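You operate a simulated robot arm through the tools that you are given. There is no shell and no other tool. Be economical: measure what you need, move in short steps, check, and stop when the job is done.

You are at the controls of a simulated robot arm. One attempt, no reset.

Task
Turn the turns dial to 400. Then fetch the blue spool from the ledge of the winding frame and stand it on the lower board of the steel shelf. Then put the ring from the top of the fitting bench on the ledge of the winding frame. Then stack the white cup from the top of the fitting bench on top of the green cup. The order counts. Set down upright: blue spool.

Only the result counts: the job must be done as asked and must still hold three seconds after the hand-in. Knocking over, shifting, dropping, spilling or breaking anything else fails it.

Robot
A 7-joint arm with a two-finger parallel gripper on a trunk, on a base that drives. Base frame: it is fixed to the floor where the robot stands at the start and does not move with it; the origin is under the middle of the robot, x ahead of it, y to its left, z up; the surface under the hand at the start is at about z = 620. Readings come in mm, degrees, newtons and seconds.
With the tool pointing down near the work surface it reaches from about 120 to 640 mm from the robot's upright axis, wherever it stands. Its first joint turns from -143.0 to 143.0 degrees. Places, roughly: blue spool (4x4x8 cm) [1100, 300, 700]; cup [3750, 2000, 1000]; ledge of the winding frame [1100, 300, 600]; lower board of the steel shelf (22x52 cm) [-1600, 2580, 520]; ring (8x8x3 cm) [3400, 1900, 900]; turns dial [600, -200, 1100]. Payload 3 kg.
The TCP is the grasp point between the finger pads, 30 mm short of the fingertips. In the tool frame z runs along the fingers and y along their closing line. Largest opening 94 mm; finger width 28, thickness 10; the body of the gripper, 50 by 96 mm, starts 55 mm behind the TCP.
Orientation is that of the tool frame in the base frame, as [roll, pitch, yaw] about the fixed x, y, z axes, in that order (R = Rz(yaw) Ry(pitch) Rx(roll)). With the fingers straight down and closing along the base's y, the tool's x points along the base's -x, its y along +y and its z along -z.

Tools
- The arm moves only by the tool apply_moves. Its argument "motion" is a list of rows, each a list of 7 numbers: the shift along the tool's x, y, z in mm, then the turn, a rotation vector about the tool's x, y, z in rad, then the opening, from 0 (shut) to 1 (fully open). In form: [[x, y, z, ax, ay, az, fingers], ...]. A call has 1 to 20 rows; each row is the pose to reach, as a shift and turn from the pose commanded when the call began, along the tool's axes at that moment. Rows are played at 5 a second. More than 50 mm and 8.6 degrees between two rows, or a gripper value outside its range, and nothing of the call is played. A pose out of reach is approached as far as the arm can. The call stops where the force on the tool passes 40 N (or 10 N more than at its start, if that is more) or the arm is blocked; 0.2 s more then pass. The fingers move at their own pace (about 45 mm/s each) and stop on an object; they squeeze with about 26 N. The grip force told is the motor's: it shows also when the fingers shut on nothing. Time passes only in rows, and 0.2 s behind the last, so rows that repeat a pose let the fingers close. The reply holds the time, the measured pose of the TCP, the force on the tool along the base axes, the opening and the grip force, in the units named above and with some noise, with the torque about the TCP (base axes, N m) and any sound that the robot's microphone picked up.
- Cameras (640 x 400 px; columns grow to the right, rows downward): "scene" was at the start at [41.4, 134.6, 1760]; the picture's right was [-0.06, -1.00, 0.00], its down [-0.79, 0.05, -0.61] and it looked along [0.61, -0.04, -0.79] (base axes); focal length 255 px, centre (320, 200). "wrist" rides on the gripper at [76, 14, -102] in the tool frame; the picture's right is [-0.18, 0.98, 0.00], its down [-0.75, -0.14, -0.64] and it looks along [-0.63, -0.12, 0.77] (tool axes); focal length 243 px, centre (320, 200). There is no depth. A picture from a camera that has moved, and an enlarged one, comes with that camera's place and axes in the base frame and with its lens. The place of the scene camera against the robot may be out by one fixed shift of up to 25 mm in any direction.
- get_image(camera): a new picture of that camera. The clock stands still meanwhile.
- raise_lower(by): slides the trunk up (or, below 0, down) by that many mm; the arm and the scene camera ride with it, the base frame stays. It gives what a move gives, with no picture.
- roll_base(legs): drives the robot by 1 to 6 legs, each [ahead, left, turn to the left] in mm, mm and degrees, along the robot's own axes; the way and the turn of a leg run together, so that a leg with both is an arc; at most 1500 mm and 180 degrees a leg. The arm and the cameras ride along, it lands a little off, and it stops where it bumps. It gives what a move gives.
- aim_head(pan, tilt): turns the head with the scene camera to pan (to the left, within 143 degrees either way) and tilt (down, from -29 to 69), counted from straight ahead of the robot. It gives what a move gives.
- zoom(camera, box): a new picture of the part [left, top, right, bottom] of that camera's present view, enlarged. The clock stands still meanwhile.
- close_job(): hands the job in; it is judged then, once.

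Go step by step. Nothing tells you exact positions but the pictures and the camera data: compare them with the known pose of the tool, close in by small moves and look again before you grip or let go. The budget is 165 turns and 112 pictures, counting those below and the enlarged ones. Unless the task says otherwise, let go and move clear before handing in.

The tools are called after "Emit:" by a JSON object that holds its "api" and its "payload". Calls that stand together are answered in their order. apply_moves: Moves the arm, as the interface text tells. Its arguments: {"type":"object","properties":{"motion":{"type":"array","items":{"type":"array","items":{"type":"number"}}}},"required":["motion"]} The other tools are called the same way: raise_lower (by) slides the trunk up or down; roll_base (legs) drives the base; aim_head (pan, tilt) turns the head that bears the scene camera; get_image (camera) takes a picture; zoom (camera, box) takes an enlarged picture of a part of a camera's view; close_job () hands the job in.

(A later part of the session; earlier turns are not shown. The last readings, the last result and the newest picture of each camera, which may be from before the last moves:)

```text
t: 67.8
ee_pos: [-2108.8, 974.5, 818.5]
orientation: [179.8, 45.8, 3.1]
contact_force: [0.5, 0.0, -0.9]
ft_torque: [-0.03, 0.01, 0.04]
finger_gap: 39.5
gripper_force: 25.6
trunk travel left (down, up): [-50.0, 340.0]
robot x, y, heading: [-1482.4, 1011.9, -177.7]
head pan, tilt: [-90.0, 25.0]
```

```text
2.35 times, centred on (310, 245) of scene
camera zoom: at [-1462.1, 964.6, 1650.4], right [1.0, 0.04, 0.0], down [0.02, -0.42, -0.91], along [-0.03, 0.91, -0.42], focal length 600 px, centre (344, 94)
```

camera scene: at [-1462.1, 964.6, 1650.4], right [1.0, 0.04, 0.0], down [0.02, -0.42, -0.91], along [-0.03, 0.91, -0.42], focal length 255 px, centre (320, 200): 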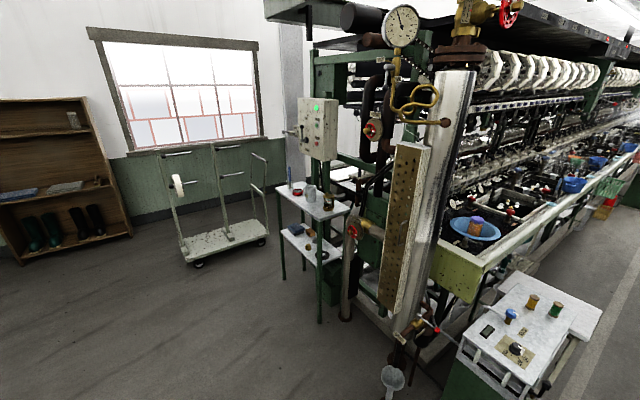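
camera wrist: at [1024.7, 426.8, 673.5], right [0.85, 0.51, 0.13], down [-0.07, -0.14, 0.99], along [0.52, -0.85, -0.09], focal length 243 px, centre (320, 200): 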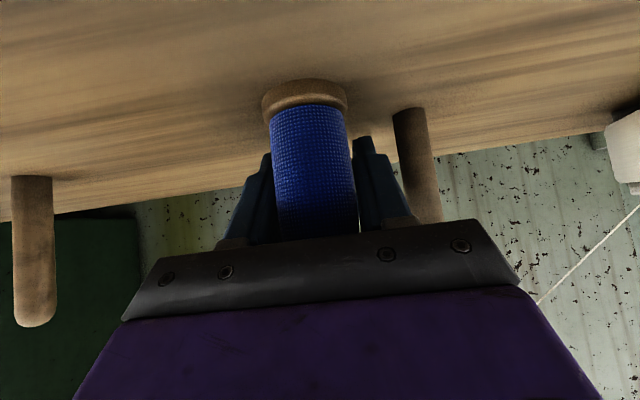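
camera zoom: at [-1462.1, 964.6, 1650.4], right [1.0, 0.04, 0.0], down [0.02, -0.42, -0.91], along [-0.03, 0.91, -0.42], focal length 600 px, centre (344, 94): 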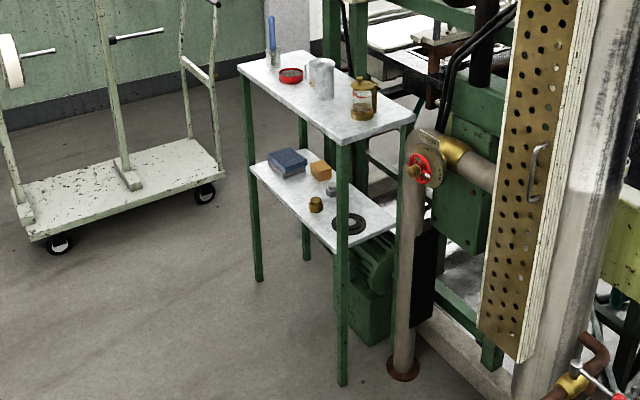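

The shelf's long open side faces (-0.79, -0.61), its lower board centred near (-1600, 2600), with upper-board clearance of about 350 mm. I'll drive around to face it squarely from about 800 mm.

Emit:
{"api": "roll_base", "payload": {"legs": [[728, 0, 0], [0, -1007, 0], [0, 0, -144.6]]}}

Emit:
{"api": "aim_head", "payload": {"pan": 0, "tilt": 50}}

Emit:
{"api": "get_image", "payload": {"camera": "scene"}}

Emit:
{"api": "get_image", "payload": {"camera": "wrist"}}

```text
t: 82.6
ee_pos: [-1749.6, 2361.5, 820.1]
orientation: [179.8, 45.7, -143.8]
contact_force: [0.1, -0.2, -0.4]
ft_torque: [0.0, -0.03, -0.01]
finger_gap: 37.9
gripper_force: 25.8
trunk travel left (down, up): [-50.0, 340.0]
robot x, y, heading: [-2256.5, 1989.9, 35.2]
head pan, tilt: [-90.0, 25.0]
```

```text
t: 84.3
ee_pos: [-1751.9, 2360.7, 820.1]
orientation: [179.8, 45.9, -143.9]
contact_force: [-0.2, -0.3, -0.9]
ft_torque: [0.02, -0.03, 0.0]
finger_gap: 37.9
gripper_force: 26.1
trunk travel left (down, up): [-50.0, 340.0]
robot x, y, heading: [-2254.1, 1983.9, 34.8]
head pan, tilt: [0.0, 50.0]
```

```text
74 pictures are left
camera scene: at [-2301.1, 2131.1, 1612.7], right [0.57, -0.82, 0.0], down [-0.63, -0.44, -0.64], along [0.52, 0.37, -0.77], focal length 255 px, centre (320, 200)
```

scene: 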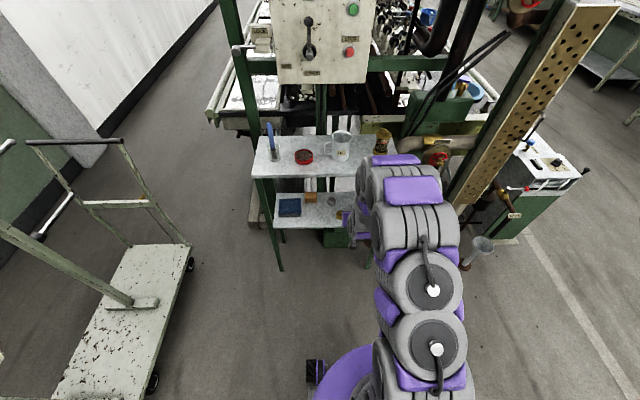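

```text
73 pictures are left
camera wrist: at [-1862.8, 2297.8, 836.8], right [-0.48, 0.87, 0.13], down [0.14, -0.08, 0.99], along [0.87, 0.49, -0.08], focal length 243 px, centre (320, 200)
```

wrist: 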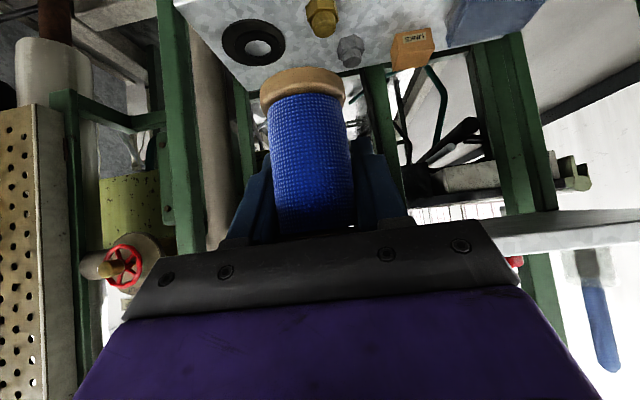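

Emit:
{"api": "zoom", "payload": {"camera": "scene", "box": [240, 110, 440, 260]}}

```text
2.67 times, centred on (340, 185) of scene
camera zoom: at [-2301.1, 2131.1, 1612.7], right [0.57, -0.82, 0.0], down [-0.63, -0.44, -0.64], along [0.52, 0.37, -0.77], focal length 680 px, centre (267, 240)
```

zoom: 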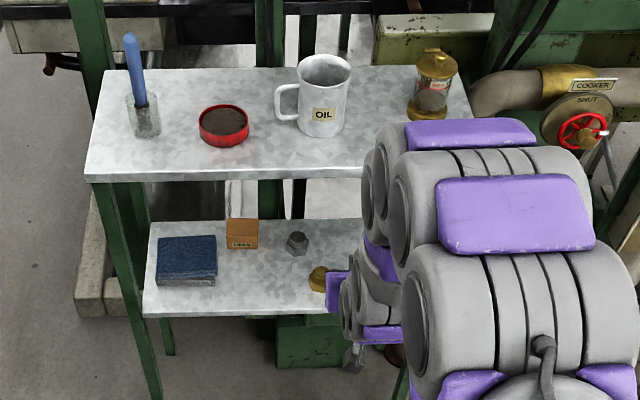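

There's a free spot at the front edge of the lower board between the blue box and the brass nut. I'll shift left to face it and lower the spool in front of the shelf before driving in.

Emit:
{"api": "roll_base", "payload": {"legs": [[0, 136, 0]]}}

Emit:
{"api": "raise_lower", "payload": {"by": -50}}

Emit:
{"api": "apply_moves", "payload": {"motion": [[28, 0, 28, 0, 0, 0, 0.2], [56, 0, 55, 0, 0, 0, 0.2], [84, 0, 83, 0, 0, 0, 0.2], [112, 0, 110, 0, 0, 0, 0.2], [118, 0, 116, 0, 0, 0, 0.2], [118, 0, 116, 0, 0, 0, 0.2]]}}

Emit:
{"api": "get_image", "payload": {"camera": "wrist"}}

Emit:
{"api": "zoom", "payload": {"camera": "scene", "box": [240, 110, 440, 260]}}

```text
t: 85.6
ee_pos: [-1824.5, 2466.3, 821.1]
orientation: [179.3, 45.8, -144.2]
contact_force: [1.1, -0.2, 0.1]
ft_torque: [0.05, 0.0, 0.03]
finger_gap: 37.7
gripper_force: 25.8
trunk travel left (down, up): [-50.0, 340.0]
robot x, y, heading: [-2334.4, 2095.6, 35.4]
head pan, tilt: [0.0, 50.0]
```

```text
t: 86.5
ee_pos: [-1843.2, 2488.9, 770.8]
orientation: [-178.5, 46.0, -142.4]
contact_force: [-1.5, 0.4, -0.2]
ft_torque: [-0.07, -0.06, -0.09]
finger_gap: 37.7
gripper_force: 25.3
trunk travel left (down, up): [0.0, 390.0]
robot x, y, heading: [-2331.2, 2101.6, 34.9]
head pan, tilt: [0.0, 50.0]
```

```text
t: 87.9
ee_pos: [-1833.3, 2475.9, 605.3]
orientation: [-179.5, 46.0, -143.4]
contact_force: [0.1, 0.8, -1.1]
ft_torque: [0.01, 0.0, -0.01]
finger_gap: 37.7
gripper_force: 25.7
trunk travel left (down, up): [0.0, 390.0]
robot x, y, heading: [-2335.0, 2100.8, 35.1]
head pan, tilt: [0.0, 50.0]
```

```text
71 pictures are left
camera wrist: at [-1945.0, 2413.7, 621.7], right [-0.48, 0.87, 0.13], down [0.13, -0.07, 0.99], along [0.87, 0.49, -0.08], focal length 243 px, centre (320, 200)
```

wrist: 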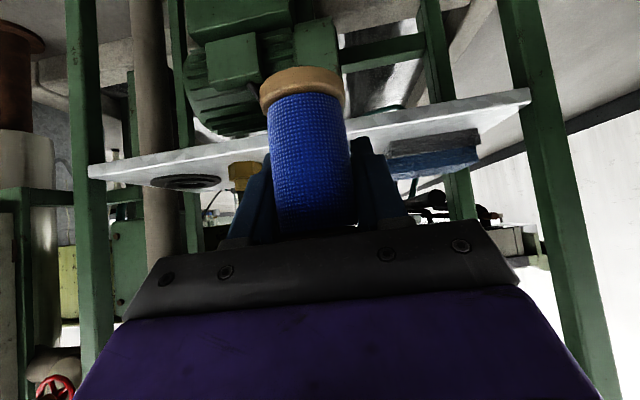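

```text
2.67 times, centred on (340, 185) of scene
camera zoom: at [-2377.1, 2239.4, 1563.1], right [0.57, -0.82, 0.0], down [-0.63, -0.44, -0.64], along [0.52, 0.37, -0.77], focal length 680 px, centre (267, 240)
```

zoom: 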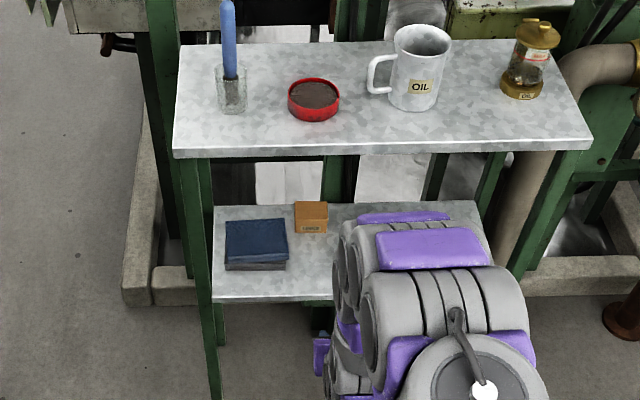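

The spool is lined up between the nut and the box, its bottom about 35 mm above the board. I'll drive forward 150 mm and look again.

Emit:
{"api": "roll_base", "payload": {"legs": [[150, 0, 0]]}}

Emit:
{"api": "get_image", "payload": {"camera": "wrist"}}

Emit:
{"api": "get_image", "payload": {"camera": "scene"}}

```text
t: 89.3
ee_pos: [-1705.9, 2557.5, 605.2]
orientation: [-179.8, 45.9, -143.8]
contact_force: [-1.3, -1.1, -0.7]
ft_torque: [0.01, 0.01, 0.0]
finger_gap: 37.6
gripper_force: 25.8
trunk travel left (down, up): [0.0, 390.0]
robot x, y, heading: [-2206.9, 2188.7, 34.8]
head pan, tilt: [0.0, 50.0]
```

```text
69 pictures are left
camera wrist: at [-1817.5, 2495.6, 621.9], right [-0.48, 0.87, 0.13], down [0.13, -0.08, 0.99], along [0.87, 0.49, -0.08], focal length 243 px, centre (320, 200)
```

wrist: 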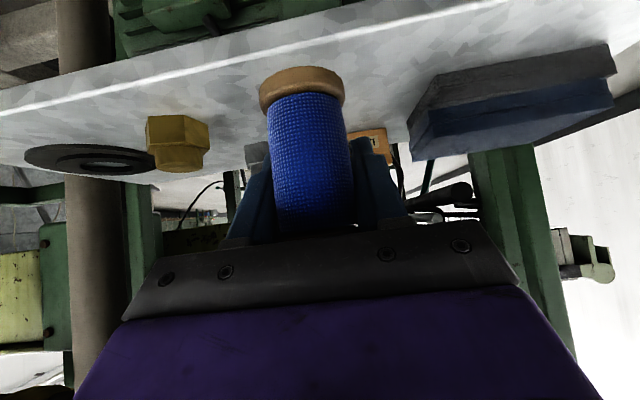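

```text
68 pictures are left
camera scene: at [-2250.5, 2323.0, 1563.3], right [0.57, -0.82, 0.0], down [-0.63, -0.44, -0.64], along [0.52, 0.37, -0.77], focal length 255 px, centre (320, 200)
```

scene: 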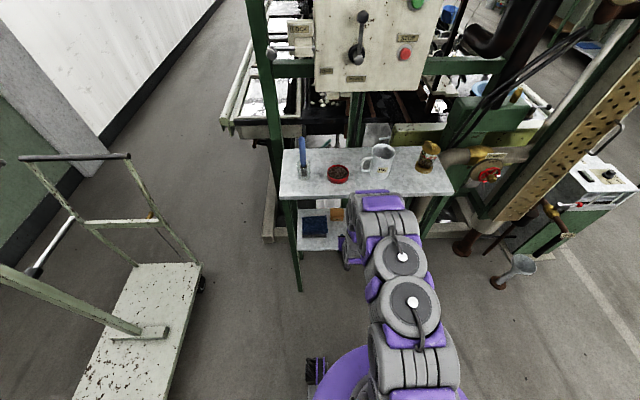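

Emit:
{"api": "zoom", "payload": {"camera": "scene", "box": [280, 130, 460, 290]}}

```text
2.50 times, centred on (370, 210) of scene
camera zoom: at [-2250.5, 2323.0, 1563.3], right [0.57, -0.82, 0.0], down [-0.63, -0.44, -0.64], along [0.52, 0.37, -0.77], focal length 637 px, centre (195, 175)
```

zoom: 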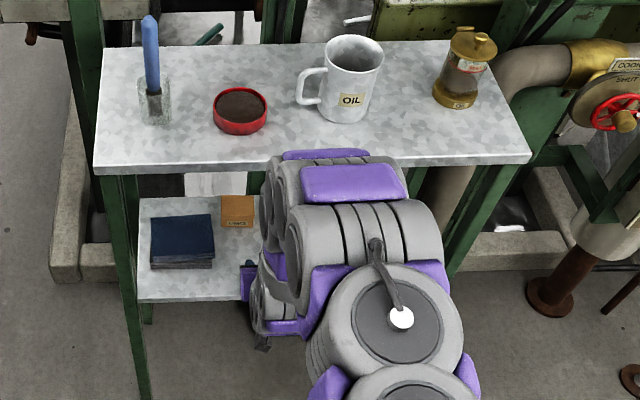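

The forearm's front end appears close to the upper board's front edge, so before going further I'll triangulate it by panning the head both ways.

Emit:
{"api": "aim_head", "payload": {"pan": 42, "tilt": 40}}

Emit:
{"api": "get_image", "payload": {"camera": "scene"}}

Emit:
{"api": "aim_head", "payload": {"pan": -42, "tilt": 40}}

Emit:
{"api": "get_image", "payload": {"camera": "scene"}}

```text
t: 90.4
ee_pos: [-1708.6, 2561.1, 607.5]
orientation: [-179.3, 46.0, -143.5]
contact_force: [0.8, -0.3, -0.2]
ft_torque: [-0.01, -0.01, 0.01]
finger_gap: 37.7
gripper_force: 26.1
trunk travel left (down, up): [0.0, 390.0]
robot x, y, heading: [-2207.7, 2181.2, 35.1]
head pan, tilt: [42.0, 40.0]
```

```text
66 pictures are left
camera scene: at [-2299.7, 2368.9, 1576.6], right [0.97, -0.23, 0.0], down [-0.15, -0.63, -0.76], along [0.17, 0.74, -0.65], focal length 255 px, centre (320, 200)
```

scene: 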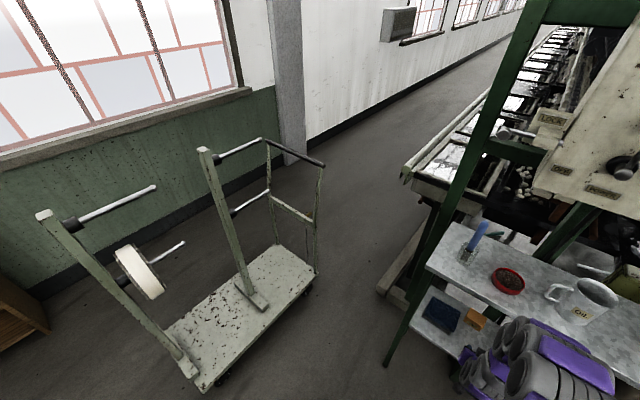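

```text
t: 92.0
ee_pos: [-1707.4, 2559.7, 606.1]
orientation: [-179.5, 46.1, -143.5]
contact_force: [0.8, 0.5, -0.8]
ft_torque: [-0.01, 0.0, -0.02]
finger_gap: 37.4
gripper_force: 26.0
trunk travel left (down, up): [0.0, 390.0]
robot x, y, heading: [-2209.2, 2183.5, 34.9]
head pan, tilt: [-42.0, 40.0]
```

```text
65 pictures are left
camera scene: at [-2233.3, 2274.0, 1576.9], right [-0.12, -0.99, 0.0], down [-0.64, 0.08, -0.76], along [0.76, -0.09, -0.64], focal length 255 px, centre (320, 200)
```

scene: 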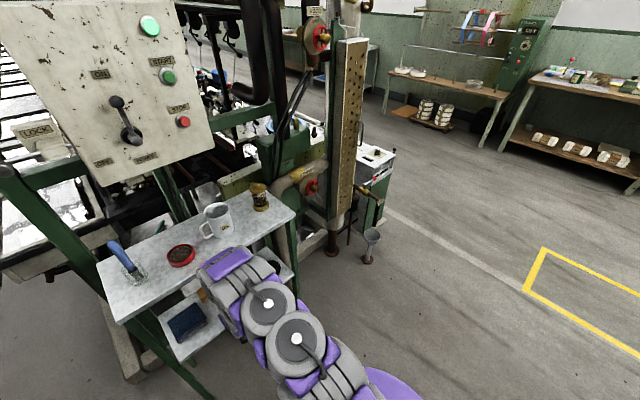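

The forearm's top is at z about 1220 and well behind the board's edge, so there's ample clearance. I'll drive in the last 60 mm.

Emit:
{"api": "roll_base", "payload": {"legs": [[60, 0, 0]]}}

Emit:
{"api": "aim_head", "payload": {"pan": 0, "tilt": 50}}

Emit:
{"api": "get_image", "payload": {"camera": "wrist"}}

Emit:
{"api": "get_image", "payload": {"camera": "scene"}}

```text
t: 92.9
ee_pos: [-1659.1, 2593.2, 607.1]
orientation: [-179.6, 45.9, -143.5]
contact_force: [-0.2, 0.7, 0.2]
ft_torque: [0.01, -0.02, 0.0]
finger_gap: 37.5
gripper_force: 25.2
trunk travel left (down, up): [0.0, 390.0]
robot x, y, heading: [-2162.2, 2217.8, 35.0]
head pan, tilt: [-42.0, 40.0]
```

```text
t: 94.0
ee_pos: [-1659.6, 2594.1, 607.8]
orientation: [-179.6, 46.1, -143.5]
contact_force: [-0.3, -0.6, -0.9]
ft_torque: [-0.01, 0.0, 0.02]
finger_gap: 37.6
gripper_force: 26.3
trunk travel left (down, up): [0.0, 390.0]
robot x, y, heading: [-2162.2, 2220.3, 35.0]
head pan, tilt: [0.0, 50.0]
```

```text
64 pictures are left
camera wrist: at [-1772.1, 2531.4, 623.7], right [-0.48, 0.87, 0.13], down [0.13, -0.07, 0.99], along [0.87, 0.49, -0.08], focal length 243 px, centre (320, 200)
```

wrist: 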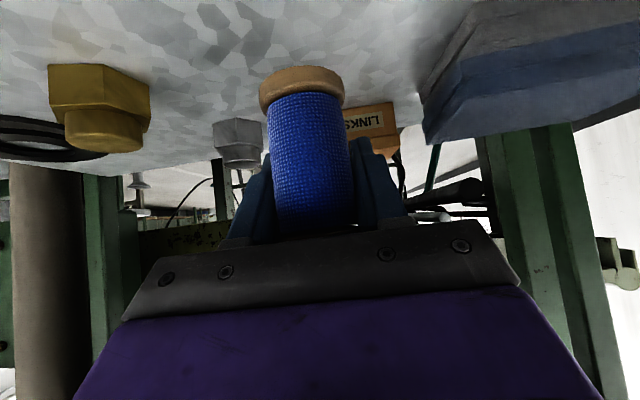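

```text
63 pictures are left
camera scene: at [-2205.4, 2363.1, 1562.7], right [0.57, -0.82, 0.0], down [-0.63, -0.44, -0.64], along [0.53, 0.37, -0.77], focal length 255 px, centre (320, 200)
```

scene: 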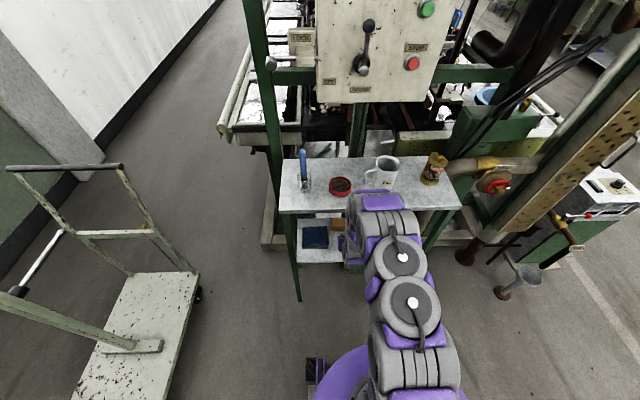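

It's well placed between the neighbours. I'll descend gently until contact.

Emit:
{"api": "apply_moves", "payload": {"motion": [[6, 0, 5.8, 0, 0, 0, 0.2], [12, 0, 11.6, 0, 0, 0, 0.2], [18, 0, 17.4, 0, 0, 0, 0.2], [20, 0, 19.3, 0, 0, 0, 0.2], [20, 0, 19.3, 0, 0, 0, 0.2]]}}

Emit:
{"api": "get_image", "payload": {"camera": "wrist"}}

```text
t: 95.2
ee_pos: [-1660.1, 2594.5, 579.4]
orientation: [-179.5, 46.2, -143.6]
contact_force: [1.0, 0.4, 0.1]
ft_torque: [0.01, -0.02, 0.0]
finger_gap: 37.7
gripper_force: 25.5
trunk travel left (down, up): [0.0, 390.0]
robot x, y, heading: [-2157.0, 2221.3, 34.8]
head pan, tilt: [0.0, 50.0]
```

```text
62 pictures are left
camera wrist: at [-1772.2, 2531.4, 595.7], right [-0.48, 0.87, 0.13], down [0.13, -0.07, 0.99], along [0.87, 0.49, -0.08], focal length 243 px, centre (320, 200)
```

wrist: 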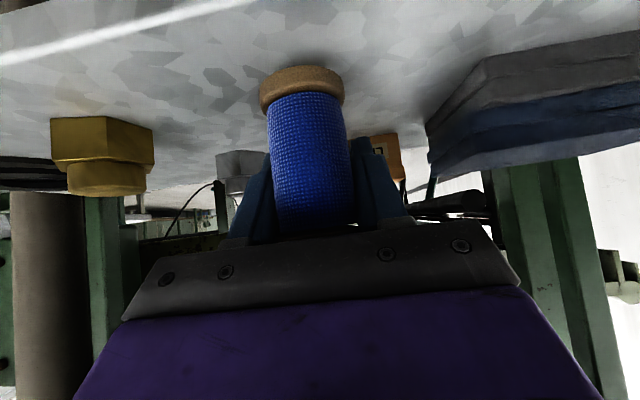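

Emit:
{"api": "apply_moves", "payload": {"motion": [[1.4, 0, 1.4, 0, 0, 0, 0.2], [2.9, 0, 2.8, 0, 0, 0, 0.2], [4.3, 0, 4.2, 0, 0, 0, 0.2], [4.3, 0, 4.2, 0, 0, 0, 0.2]]}}

```text
t: 96.2
ee_pos: [-1660.4, 2593.5, 574.2]
orientation: [-179.4, 46.1, -143.5]
contact_force: [0.3, -0.1, -0.6]
ft_torque: [0.0, 0.01, -0.04]
finger_gap: 37.5
gripper_force: 26.3
trunk travel left (down, up): [0.0, 390.0]
robot x, y, heading: [-2159.7, 2217.6, 34.7]
head pan, tilt: [0.0, 50.0]
```

Emit:
{"api": "apply_moves", "payload": {"motion": [[1.1, 0, 1, 0, 0, 0, 0.2], [2.2, 0, 2.1, 0, 0, 0, 0.2], [2.9, 0, 2.8, 0, 0, 0, 0.2], [2.9, 0, 2.8, 0, 0, 0, 0.2]]}}

Emit:
{"api": "get_image", "payload": {"camera": "wrist"}}

```text
t: 97.2
ee_pos: [-1660.2, 2593.5, 570.6]
orientation: [-179.6, 46.3, -143.5]
contact_force: [-0.8, -1.0, 14.3]
ft_torque: [-0.29, 0.5, -0.01]
finger_gap: 37.6
gripper_force: 26.0
trunk travel left (down, up): [0.0, 390.0]
robot x, y, heading: [-2159.9, 2216.4, 34.9]
head pan, tilt: [0.0, 50.0]
```

```text
61 pictures are left
camera wrist: at [-1771.8, 2531.3, 587.0], right [-0.48, 0.87, 0.13], down [0.13, -0.08, 0.99], along [0.87, 0.49, -0.07], focal length 243 px, centre (320, 200)
```

wrist: 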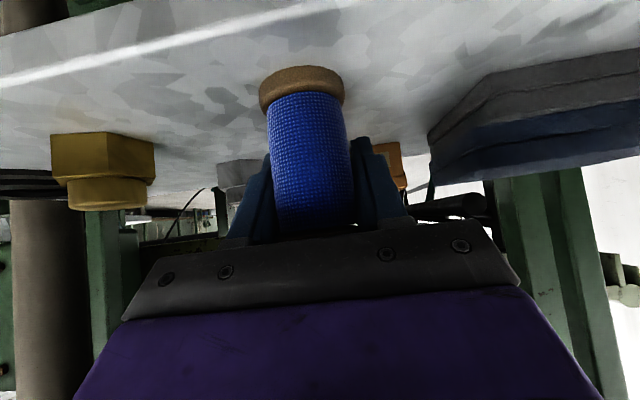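

Contact is at 14 N on the near edge of its base, so the spool tilts slightly. A touch more pressure should flatten it before release.

Emit:
{"api": "apply_moves", "payload": {"motion": [[0.8, 0, 0.8, 0, 0, 0, 0.2], [1.5, 0, 1.4, 0, 0, 0, 0.2], [1.5, 0, 1.4, 0, 0, 0, 0.2]]}}

```text
t: 98.0
ee_pos: [-1659.0, 2593.0, 570.7]
orientation: [-179.5, 46.4, -143.5]
contact_force: [3.3, 2.6, 32.8]
ft_torque: [-0.55, 0.83, -0.05]
finger_gap: 37.9
gripper_force: 26.1
trunk travel left (down, up): [0.0, 390.0]
robot x, y, heading: [-2161.5, 2216.6, 35.2]
head pan, tilt: [0.0, 50.0]
```

It's essentially upright. I'll relieve the pressure and release slowly.

Emit:
{"api": "apply_moves", "payload": {"motion": [[-0.8, 0, -0.8, 0, 0, 0, 0.2], [-1.6, 0, -1.5, 0, 0, 0, 0.2], [-1.6, 0, -1.5, 0, 0, 0, 0.2]]}}

Emit:
{"api": "apply_moves", "payload": {"motion": [[0, 0, 0, 0, 0, 0, 0.42], [0, 0, 0, 0, 0, 0, 0.48], [0, 0, 0, 0, 0, 0, 0.55], [0, 0, 0, 0, 0, 0, 0.62], [0, 0, 0, 0, 0, 0, 0.62], [0, 0, 0, 0, 0, 0, 0.62]]}}

Emit:
{"api": "get_image", "payload": {"camera": "wrist"}}

```text
t: 98.8
ee_pos: [-1659.9, 2594.3, 569.9]
orientation: [-179.5, 46.3, -143.4]
contact_force: [6.5, 6.7, 24.1]
ft_torque: [-0.29, 0.47, -0.09]
finger_gap: 37.5
gripper_force: 26.2
trunk travel left (down, up): [0.0, 390.0]
robot x, y, heading: [-2159.1, 2221.6, 35.2]
head pan, tilt: [0.0, 50.0]
```

```text
t: 100.2
ee_pos: [-1659.3, 2592.8, 569.8]
orientation: [-179.5, 46.1, -143.5]
contact_force: [-0.1, -0.3, 0.1]
ft_torque: [-0.02, -0.01, 0.02]
finger_gap: 58.2
gripper_force: 0.0
trunk travel left (down, up): [0.0, 390.0]
robot x, y, heading: [-2161.3, 2217.5, 35.0]
head pan, tilt: [0.0, 50.0]
```

```text
60 pictures are left
camera wrist: at [-1771.4, 2531.0, 585.9], right [-0.48, 0.87, 0.13], down [0.13, -0.07, 0.99], along [0.87, 0.49, -0.08], focal length 243 px, centre (320, 200)
```

wrist: 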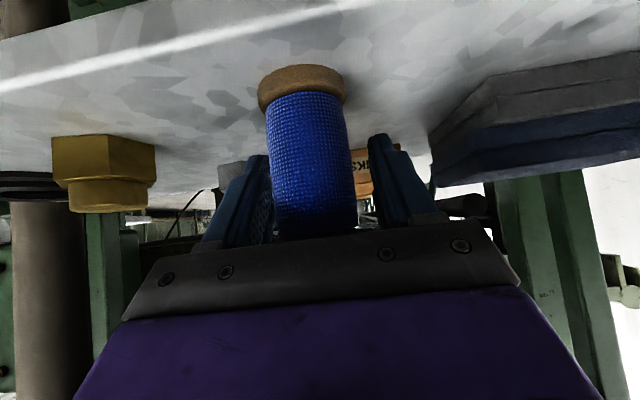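

The spool stands upright on its own. I'll back out straight horizontally.

Emit:
{"api": "apply_moves", "payload": {"motion": [[7, 0, -7, 0, 0, 0, 0.62], [21, 0, -21.5, 0, 0, 0, 0.62], [35, 0, -36, 0, 0, 0, 0.62], [56, 0, -57, 0, 0, 0, 0.62], [56, 0, -57, 0, 0, 0, 0.62]]}}

Emit:
{"api": "get_image", "payload": {"camera": "wrist"}}

```text
t: 101.4
ee_pos: [-1726.1, 2547.0, 570.2]
orientation: [-179.5, 46.0, -143.5]
contact_force: [0.7, -0.9, -0.4]
ft_torque: [0.0, -0.02, 0.0]
finger_gap: 58.5
gripper_force: 0.1
trunk travel left (down, up): [0.0, 390.0]
robot x, y, heading: [-2156.9, 2221.0, 35.1]
head pan, tilt: [0.0, 50.0]
```

```text
59 pictures are left
camera wrist: at [-1837.7, 2484.0, 586.1], right [-0.48, 0.87, 0.13], down [0.13, -0.07, 0.99], along [0.87, 0.49, -0.08], focal length 243 px, centre (320, 200)
```

wrist: 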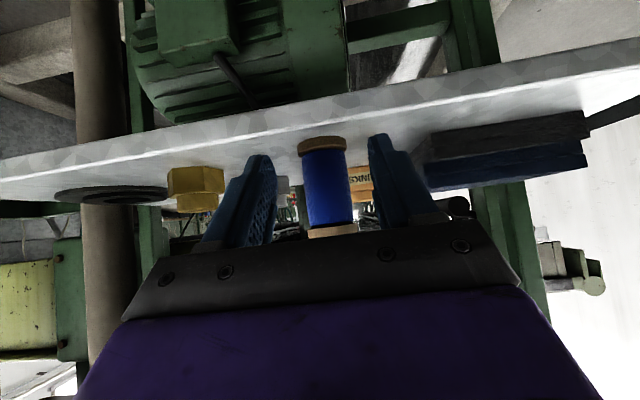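

The blue spool stands on the lower board. Next I'll retreat, raise the trunk, and drive back to the aisle toward the fitting bench.

Emit:
{"api": "roll_base", "payload": {"legs": [[-200, 0, 0]]}}

Emit:
{"api": "raise_lower", "payload": {"by": 300}}

Emit:
{"api": "zoom", "payload": {"camera": "scene", "box": [240, 110, 440, 260]}}

Emit:
{"api": "roll_base", "payload": {"legs": [[0, -1300, 0], [0, -1270, 1.8]]}}

Emit:
{"api": "aim_head", "payload": {"pan": 0, "tilt": 25}}

Emit:
{"api": "get_image", "payload": {"camera": "scene"}}

```text
t: 103.0
ee_pos: [-1886.4, 2430.3, 569.7]
orientation: [-179.5, 46.1, -143.7]
contact_force: [-0.6, -0.1, -0.2]
ft_torque: [0.02, -0.05, -0.04]
finger_gap: 58.1
gripper_force: 0.1
trunk travel left (down, up): [0.0, 390.0]
robot x, y, heading: [-2321.5, 2103.6, 34.8]
head pan, tilt: [0.0, 50.0]
```

```text
t: 106.0
ee_pos: [-1886.3, 2430.7, 870.5]
orientation: [-179.4, 46.3, -143.8]
contact_force: [-0.9, -0.2, 0.5]
ft_torque: [-0.03, -0.01, -0.02]
finger_gap: 58.4
gripper_force: 0.1
trunk travel left (down, up): [-300.0, 90.0]
robot x, y, heading: [-2320.8, 2109.3, 34.7]
head pan, tilt: [0.0, 50.0]
```

```text
2.67 times, centred on (340, 185) of scene
camera zoom: at [-2366.6, 2250.8, 1862.6], right [0.57, -0.82, 0.0], down [-0.63, -0.44, -0.64], along [0.53, 0.36, -0.77], focal length 680 px, centre (267, 240)
```

zoom: 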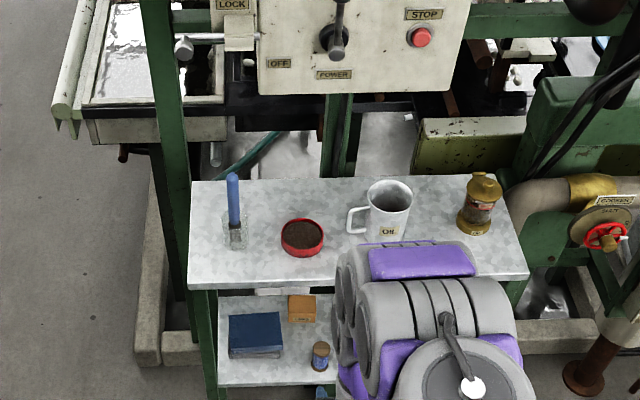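

```text
t: 118.5
ee_pos: [-410.3, 349.4, 870.3]
orientation: [-179.1, 46.2, -142.0]
contact_force: [0.4, 0.4, 0.0]
ft_torque: [-0.03, 0.01, -0.02]
finger_gap: 58.5
gripper_force: 0.1
trunk travel left (down, up): [-300.0, 90.0]
robot x, y, heading: [-832.0, 5.9, 36.2]
head pan, tilt: [0.0, 50.0]
```

```text
t: 119.4
ee_pos: [-409.0, 347.9, 872.8]
orientation: [-179.4, 46.3, -142.0]
contact_force: [-1.5, -0.3, 0.2]
ft_torque: [-0.01, 0.0, -0.04]
finger_gap: 58.4
gripper_force: 0.0
trunk travel left (down, up): [-300.0, 90.0]
robot x, y, heading: [-830.2, 10.3, 36.2]
head pan, tilt: [0.0, 25.0]
```

```text
57 pictures are left
camera scene: at [-872.0, 164.3, 1899.8], right [0.59, -0.81, 0.0], down [-0.34, -0.25, -0.9], along [0.73, 0.54, -0.43], focal length 255 px, centre (320, 200)
```

scene: 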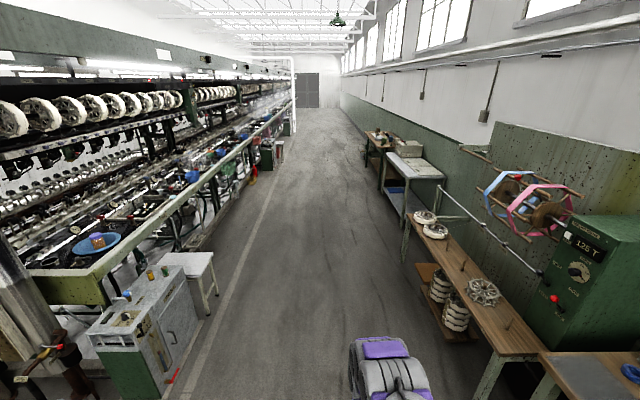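

The aisle is clear. I'll drive 4.4 m along it and turn to face the fitting bench.

Emit:
{"api": "roll_base", "payload": {"legs": [[1500, 0, 0], [1500, 0, 0], [1400, 0, 0], [0, 0, -89]]}}

Emit:
{"api": "aim_head", "payload": {"pan": 0, "tilt": 45}}

Emit:
{"api": "get_image", "payload": {"camera": "scene"}}

```text
t: 144.4
ee_pos: [3077.1, 2193.9, 872.3]
orientation: [-179.5, 46.2, 128.4]
contact_force: [0.4, -0.1, 0.4]
ft_torque: [0.0, 0.0, 0.02]
finger_gap: 58.3
gripper_force: 0.0
trunk travel left (down, up): [-300.0, 90.0]
robot x, y, heading: [2735.3, 2615.4, -52.8]
head pan, tilt: [0.0, 25.0]
```

```text
t: 145.2
ee_pos: [3075.2, 2196.7, 872.3]
orientation: [-179.6, 46.5, 128.5]
contact_force: [0.2, 0.2, -0.2]
ft_torque: [-0.01, 0.02, 0.0]
finger_gap: 58.3
gripper_force: 0.0
trunk travel left (down, up): [-300.0, 90.0]
robot x, y, heading: [2734.7, 2617.0, -52.9]
head pan, tilt: [0.0, 45.0]
```

```text
56 pictures are left
camera scene: at [2874.0, 2654.4, 1869.6], right [-0.8, -0.6, 0.0], down [-0.43, 0.57, -0.71], along [0.42, -0.56, -0.71], focal length 255 px, centre (320, 200)
```

scene: 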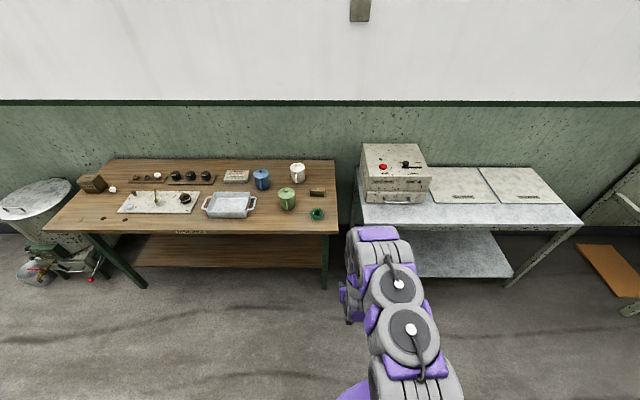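

Emit:
{"api": "zoom", "payload": {"camera": "scene", "box": [190, 150, 350, 250]}}

```text
4.00 times, centred on (270, 200) of scene
camera zoom: at [2874.0, 2654.4, 1869.6], right [-0.8, -0.6, 0.0], down [-0.43, 0.57, -0.71], along [0.42, -0.56, -0.71], focal length 1020 px, centre (520, 200)
```

zoom: 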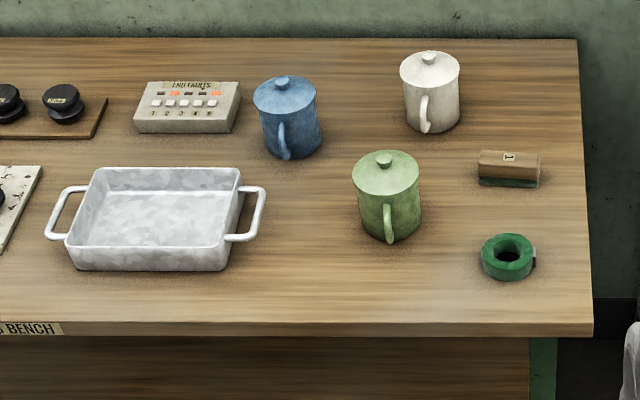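

I see the ring (green), the green, white and blue cups, and a tray on the bench at z about 870. First the ring, with the tool pointing down: I'll raise and straighten the hand, then drive closer.

Emit:
{"api": "raise_lower", "payload": {"by": 90}}

Emit:
{"api": "apply_moves", "payload": {"motion": [[-15, 0, -15, 0, 0.134, 0, 1], [-31, 0, -30, 0, 0.268, 0, 1], [-47, 0, -45, 0, 0.402, 0, 1], [-62, 0, -60, 0, 0.535, 0, 1], [-78, 0, -75, 0, 0.669, 0, 1], [-94, 0, -90, 0, 0.803, 0, 1], [-94, 0, -90, 0, 0.803, 0, 1]]}}

Emit:
{"api": "roll_base", "payload": {"legs": [[250, 150, 0]]}}

Emit:
{"api": "get_image", "payload": {"camera": "wrist"}}

```text
t: 146.4
ee_pos: [3076.7, 2195.4, 962.5]
orientation: [-179.5, 46.4, 128.5]
contact_force: [-0.3, 0.9, -0.1]
ft_torque: [0.01, -0.01, 0.01]
finger_gap: 58.3
gripper_force: 0.1
trunk travel left (down, up): [-390.0, 0.0]
robot x, y, heading: [2734.0, 2615.0, -53.1]
head pan, tilt: [0.0, 45.0]
```

```text
t: 148.0
ee_pos: [3076.5, 2198.6, 1093.1]
orientation: [-179.7, 0.3, 128.3]
contact_force: [-0.4, 0.0, 0.1]
ft_torque: [0.0, 0.03, 0.0]
finger_gap: 93.9
gripper_force: 0.1
trunk travel left (down, up): [-390.0, 0.0]
robot x, y, heading: [2735.6, 2610.5, -52.9]
head pan, tilt: [0.0, 45.0]
```

```text
t: 150.0
ee_pos: [3337.2, 2085.1, 1092.2]
orientation: [179.8, 0.4, 128.3]
contact_force: [0.2, -0.3, -0.4]
ft_torque: [0.04, -0.02, 0.0]
finger_gap: 93.7
gripper_force: 0.0
trunk travel left (down, up): [-390.0, 0.0]
robot x, y, heading: [3000.6, 2508.2, -52.8]
head pan, tilt: [0.0, 45.0]
```

```text
54 pictures are left
camera wrist: at [3300.1, 2153.6, 1194.5], right [0.89, 0.46, 0.0], down [0.35, -0.68, 0.65], along [0.3, -0.57, -0.76], focal length 243 px, centre (320, 200)
```

wrist: 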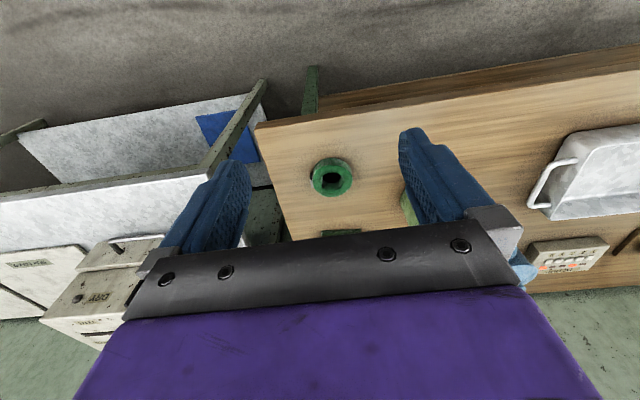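

I'll move forward 80 mm and down 60 mm for a second wrist view to fix the ring's height.

Emit:
{"api": "apply_moves", "payload": {"motion": [[-27, 0, 20, 0, 0, 0, 1], [-54, 0, 40, 0, 0, 0, 1], [-80, 0, 60, 0, 0, 0, 1], [-80, 0, 60, 0, 0, 0, 1]]}}

Emit:
{"api": "get_image", "payload": {"camera": "wrist"}}

```text
t: 151.0
ee_pos: [3383.7, 2022.2, 1035.5]
orientation: [180.0, 0.5, 128.3]
contact_force: [0.1, -0.6, 0.4]
ft_torque: [0.02, -0.04, 0.01]
finger_gap: 93.9
gripper_force: 0.1
trunk travel left (down, up): [-390.0, 0.0]
robot x, y, heading: [3004.7, 2503.9, -52.8]
head pan, tilt: [0.0, 45.0]
```

```text
53 pictures are left
camera wrist: at [3346.1, 2092.0, 1137.5], right [0.89, 0.46, 0.0], down [0.35, -0.68, 0.65], along [0.3, -0.57, -0.76], focal length 243 px, centre (320, 200)
```

wrist: 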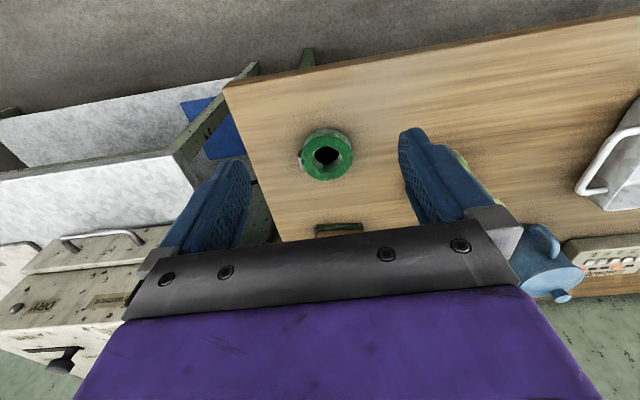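

Emit:
{"api": "zoom", "payload": {"camera": "wrist", "box": [280, 115, 380, 195]}}

```text
5.00 times, centred on (330, 155) of wrist
camera zoom: at [3346.1, 2092.0, 1137.5], right [0.89, 0.46, 0.0], down [0.35, -0.68, 0.65], along [0.3, -0.57, -0.76], focal length 1213 px, centre (270, 425)
```

zoom: 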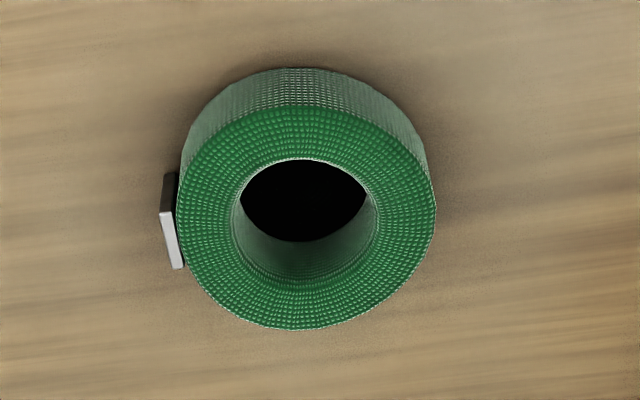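

There's a metal tag on the ring's right side. I'll rotate the grip 60° to avoid it and move above the ring.

Emit:
{"api": "apply_moves", "payload": {"motion": [[-13, -1, 0, 0, 0, -0.149, 1], [-26, -2, 0, 0, 0, -0.299, 1], [-39, -3, 0, 0, 0, -0.448, 1], [-52, -4, 10, 0, 0, -0.598, 1], [-65, -5, 20, 0, 0, -0.748, 1], [-78, -6, 35, 0, 0, -0.897, 1], [-91, -7, 50, 0, 0, -1.047, 1], [-91, -7, 50, 0, 0, -1.047, 1]]}}

Emit:
{"api": "get_image", "payload": {"camera": "wrist"}}

```text
t: 152.8
ee_pos: [3440.8, 1949.2, 986.3]
orientation: [-179.5, 0.1, -171.7]
contact_force: [0.1, -0.1, 0.8]
ft_torque: [-0.02, 0.0, 0.01]
finger_gap: 93.8
gripper_force: 0.0
trunk travel left (down, up): [-390.0, 0.0]
robot x, y, heading: [3001.5, 2505.0, -52.8]
head pan, tilt: [0.0, 45.0]
```

```text
51 pictures are left
camera wrist: at [3361.1, 1953.7, 1088.5], right [0.04, 1.0, -0.01], down [0.76, -0.03, 0.64], along [0.64, -0.03, -0.76], focal length 243 px, centre (320, 200)
```

wrist: 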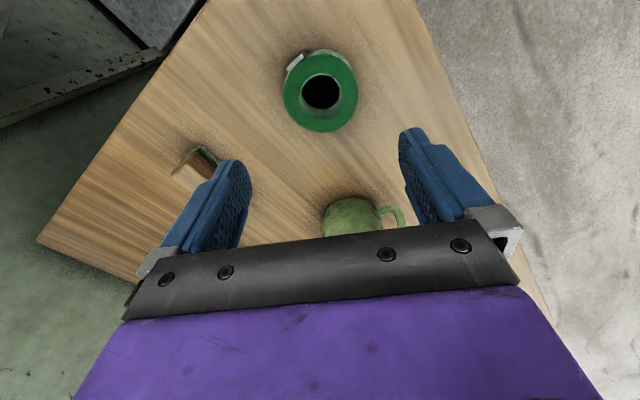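

The ring is nearly under the hand. I'll correct a few mm and descend to just above it.

Emit:
{"api": "apply_moves", "payload": {"motion": [[6, 1.5, 30, 0, 0, 0, 1], [6, 1.5, 60, 0, 0, 0, 1], [6, 1.5, 90, 0, 0, 0, 1], [6, 1.5, 105, 0, 0, 0, 1], [6, 1.5, 105, 0, 0, 0, 1]]}}

Emit:
{"api": "get_image", "payload": {"camera": "wrist"}}

```text
t: 154.0
ee_pos: [3433.3, 1951.4, 926.6]
orientation: [-179.5, 0.2, -171.7]
contact_force: [-1.2, 0.5, 0.0]
ft_torque: [-0.01, -0.03, 0.01]
finger_gap: 94.1
gripper_force: 0.1
out of reach, approached as far as the arm can: row 2, 3, 4, 5
trunk travel left (down, up): [-390.0, 0.0]
robot x, y, heading: [3001.0, 2509.6, -52.9]
head pan, tilt: [0.0, 45.0]
```

```text
50 pictures are left
camera wrist: at [3354.7, 1954.8, 1029.8], right [0.04, 1.0, -0.01], down [0.76, -0.03, 0.65], along [0.64, -0.03, -0.76], focal length 243 px, centre (320, 200)
```

wrist: 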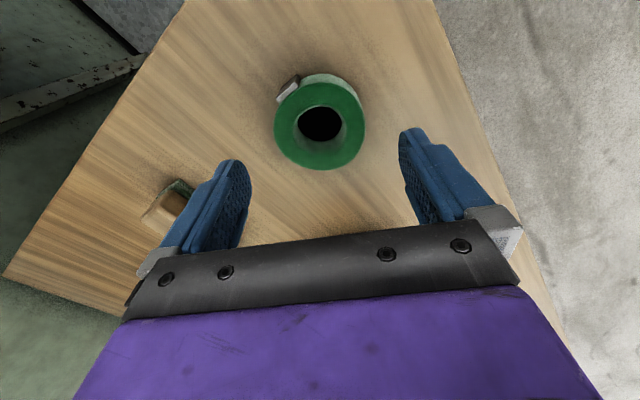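

The arm is at its reach limit here, so I'll draw the hand back 180 mm and drive the base forward the same amount.

Emit:
{"api": "apply_moves", "payload": {"motion": [[0, 0, -20, 0, 0, 0, 1], [22, 39, -30, 0, 0, 0, 1], [43, 79, -30, 0, 0, 0, 1], [65, 118, -30, 0, 0, 0, 1], [87, 158, -30, 0, 0, 0, 1], [87, 158, -30, 0, 0, 0, 1]]}}

Emit:
{"api": "roll_base", "payload": {"legs": [[180, 0, 0]]}}

Emit:
{"api": "get_image", "payload": {"camera": "wrist"}}

```text
t: 155.4
ee_pos: [3322.7, 2095.7, 959.6]
orientation: [-179.5, 0.0, -171.7]
contact_force: [-0.5, -0.2, -0.7]
ft_torque: [-0.05, 0.0, 0.0]
finger_gap: 94.1
gripper_force: 0.1
trunk travel left (down, up): [-390.0, 0.0]
robot x, y, heading: [3000.4, 2507.3, -53.0]
head pan, tilt: [0.0, 45.0]
```

```text
t: 156.9
ee_pos: [3432.1, 1953.5, 958.0]
orientation: [-179.6, 0.1, -171.7]
contact_force: [0.2, 0.7, -0.1]
ft_torque: [0.0, 0.01, 0.02]
finger_gap: 94.2
gripper_force: 0.0
trunk travel left (down, up): [-390.0, 0.0]
robot x, y, heading: [3107.6, 2363.9, -53.0]
head pan, tilt: [0.0, 45.0]
```

```text
49 pictures are left
camera wrist: at [3353.8, 1957.3, 1061.1], right [0.04, 1.0, -0.01], down [0.76, -0.03, 0.64], along [0.64, -0.03, -0.77], focal length 243 px, centre (320, 200)
```

wrist: 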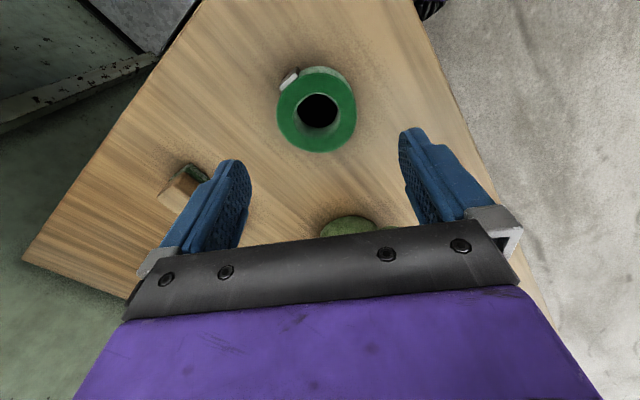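

Emit:
{"api": "apply_moves", "payload": {"motion": [[1, -3, 30, 0, 0, 0, 1], [1, -3, 60, 0, 0, 0, 1], [1, -3, 80, 0, 0, 0, 1], [1, -3, 90, 0, 0, 0, 1], [1, -3, 90, 0, 0, 0, 1]]}}

Emit:
{"api": "get_image", "payload": {"camera": "wrist"}}

```text
t: 158.1
ee_pos: [3430.7, 1950.3, 871.2]
orientation: [-179.5, 0.2, -171.7]
contact_force: [-0.4, -0.7, 4.8]
ft_torque: [0.26, 0.11, 0.03]
finger_gap: 93.9
gripper_force: 0.1
trunk travel left (down, up): [-390.0, 0.0]
robot x, y, heading: [3109.7, 2364.4, -52.7]
head pan, tilt: [0.0, 45.0]
```

```text
48 pictures are left
camera wrist: at [3350.7, 1955.6, 972.5], right [0.04, 1.0, -0.01], down [0.76, -0.03, 0.65], along [0.65, -0.03, -0.76], focal length 243 px, centre (320, 200)
```

wrist: 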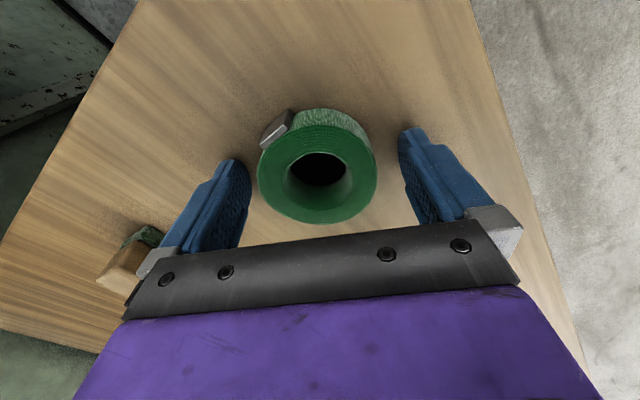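

The fingertips just touched the bench, with the ring top about 10 mm below the TCP. I'll raise 2 mm and close.

Emit:
{"api": "apply_moves", "payload": {"motion": [[0, -2, -2, 0, 0, 0, 1], [0, -2, -2, 0, 0, 0, 0.7], [0, -2, -2, 0, 0, 0, 0.6], [0, -2, -2, 0, 0, 0, 0.5], [0, -2, -2, 0, 0, 0, 0.5], [0, -2, -2, 0, 0, 0, 0.5]]}}

Emit:
{"api": "get_image", "payload": {"camera": "wrist"}}

```text
t: 159.5
ee_pos: [3430.0, 1948.8, 872.5]
orientation: [-179.4, 0.2, -171.7]
contact_force: [0.3, 0.3, 0.6]
ft_torque: [0.05, 0.07, 0.05]
finger_gap: 69.3
gripper_force: 26.0
trunk travel left (down, up): [-390.0, 0.0]
robot x, y, heading: [3110.5, 2365.3, -53.0]
head pan, tilt: [0.0, 45.0]
```

```text
47 pictures are left
camera wrist: at [3350.9, 1954.0, 974.4], right [0.04, 1.0, -0.01], down [0.76, -0.03, 0.65], along [0.64, -0.03, -0.76], focal length 243 px, centre (320, 200)
```

wrist: 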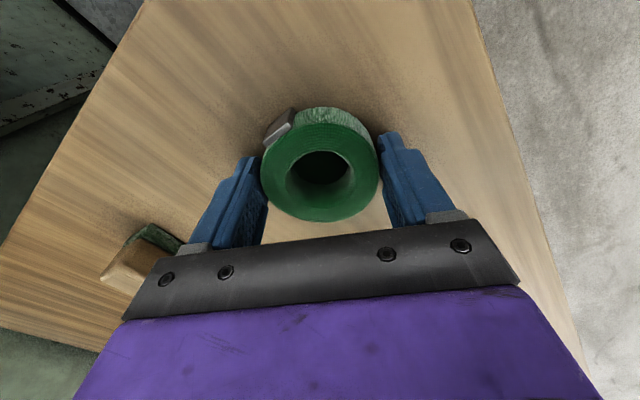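

The ring is gripped, gap 69 mm. I'll lift, back out, and strafe right along the aisle to the winding frame.

Emit:
{"api": "apply_moves", "payload": {"motion": [[0, 0, -10, 0, 0, 0, 0.5], [0, 0, -40, 0, 0, 0, 0.5], [0, 0, -80, 0, 0, 0, 0.5], [0, 0, -120, 0, 0, 0, 0.5], [0, 0, -120, 0, 0, 0, 0.5]]}}

Emit:
{"api": "roll_base", "payload": {"legs": [[-320, 0, 0], [0, -1450, 0], [0, -1440, 0]]}}

Emit:
{"api": "get_image", "payload": {"camera": "scene"}}

Emit:
{"api": "get_image", "payload": {"camera": "wrist"}}

```text
t: 160.7
ee_pos: [3431.9, 1947.1, 990.5]
orientation: [-179.5, 0.0, -171.7]
contact_force: [-0.9, -0.9, -0.5]
ft_torque: [-0.03, 0.0, -0.02]
finger_gap: 69.1
gripper_force: 25.6
trunk travel left (down, up): [-390.0, 0.0]
robot x, y, heading: [3109.5, 2364.5, -52.8]
head pan, tilt: [0.0, 45.0]
```

```text
t: 176.6
ee_pos: [854.4, 488.6, 991.2]
orientation: [-179.5, 0.2, -174.5]
contact_force: [-0.2, 0.4, -0.8]
ft_torque: [-0.01, 0.01, -0.02]
finger_gap: 69.0
gripper_force: 26.2
trunk travel left (down, up): [-390.0, 0.0]
robot x, y, heading: [552.9, 915.5, -55.1]
head pan, tilt: [0.0, 45.0]
```

```text
46 pictures are left
camera scene: at [695.8, 950.5, 1959.6], right [-0.83, -0.56, 0.0], down [-0.4, 0.58, -0.7], along [0.4, -0.58, -0.71], focal length 255 px, centre (320, 200)
```

scene: 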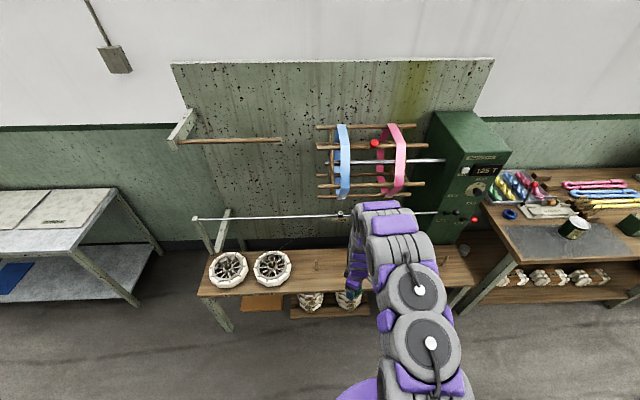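

```text
45 pictures are left
camera wrist: at [775.7, 496.2, 1093.5], right [0.09, 1.0, -0.01], down [0.76, -0.06, 0.65], along [0.64, -0.06, -0.76], focal length 243 px, centre (320, 200)
```

wrist: 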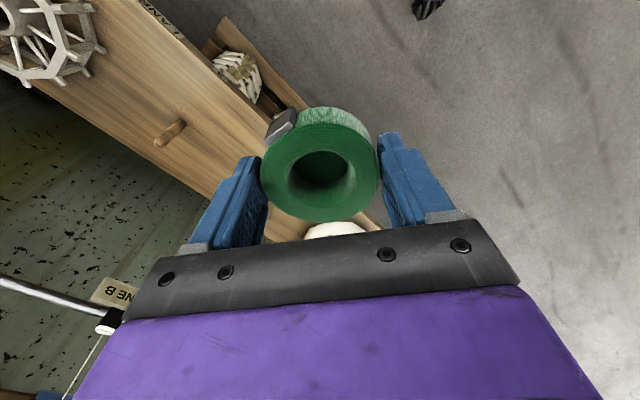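

I'll straighten the heading, lower the trunk 200 mm, and approach the free stretch of ledge between the two pegs.

Emit:
{"api": "raise_lower", "payload": {"by": -200}}

Emit:
{"api": "roll_base", "payload": {"legs": [[0, 0, 2.2], [170, 18, 0]]}}

Emit:
{"api": "get_image", "payload": {"camera": "wrist"}}

Emit:
{"api": "get_image", "payload": {"camera": "scene"}}

```text
t: 178.7
ee_pos: [853.2, 491.0, 793.3]
orientation: [-179.4, 0.3, -174.4]
contact_force: [0.1, -0.6, 0.3]
ft_torque: [0.0, -0.02, 0.01]
finger_gap: 69.1
gripper_force: 26.6
trunk travel left (down, up): [-190.0, 200.0]
robot x, y, heading: [558.5, 917.8, -55.8]
head pan, tilt: [0.0, 45.0]
```

```text
t: 180.6
ee_pos: [986.1, 376.4, 792.5]
orientation: [-179.5, 0.1, -172.3]
contact_force: [0.1, -0.8, -0.4]
ft_torque: [0.06, 0.01, 0.0]
finger_gap: 68.8
gripper_force: 26.3
trunk travel left (down, up): [-190.0, 200.0]
robot x, y, heading: [672.0, 792.3, -53.4]
head pan, tilt: [0.0, 45.0]
```

```text
44 pictures are left
camera wrist: at [906.6, 381.6, 893.8], right [0.05, 1.0, -0.01], down [0.76, -0.03, 0.65], along [0.65, -0.04, -0.76], focal length 243 px, centre (320, 200)
```

wrist: 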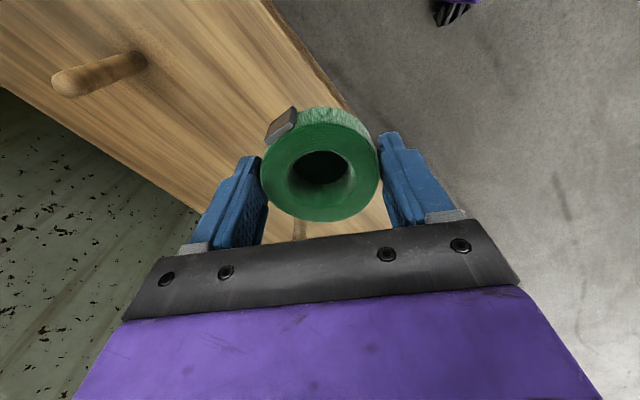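

```text
43 pictures are left
camera scene: at [808.5, 829.9, 1759.7], right [-0.8, -0.6, 0.0], down [-0.42, 0.57, -0.7], along [0.42, -0.56, -0.71], focal length 255 px, centre (320, 200)
```

scene: 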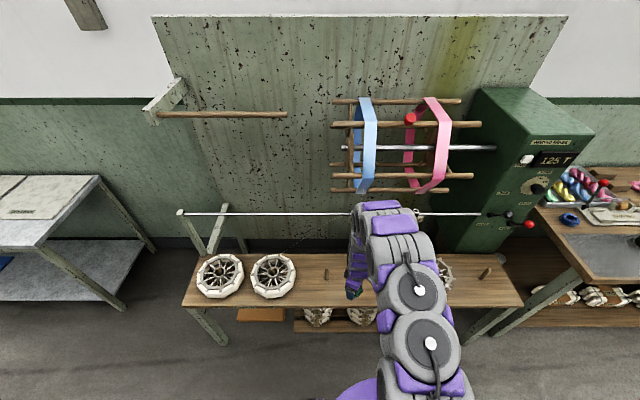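

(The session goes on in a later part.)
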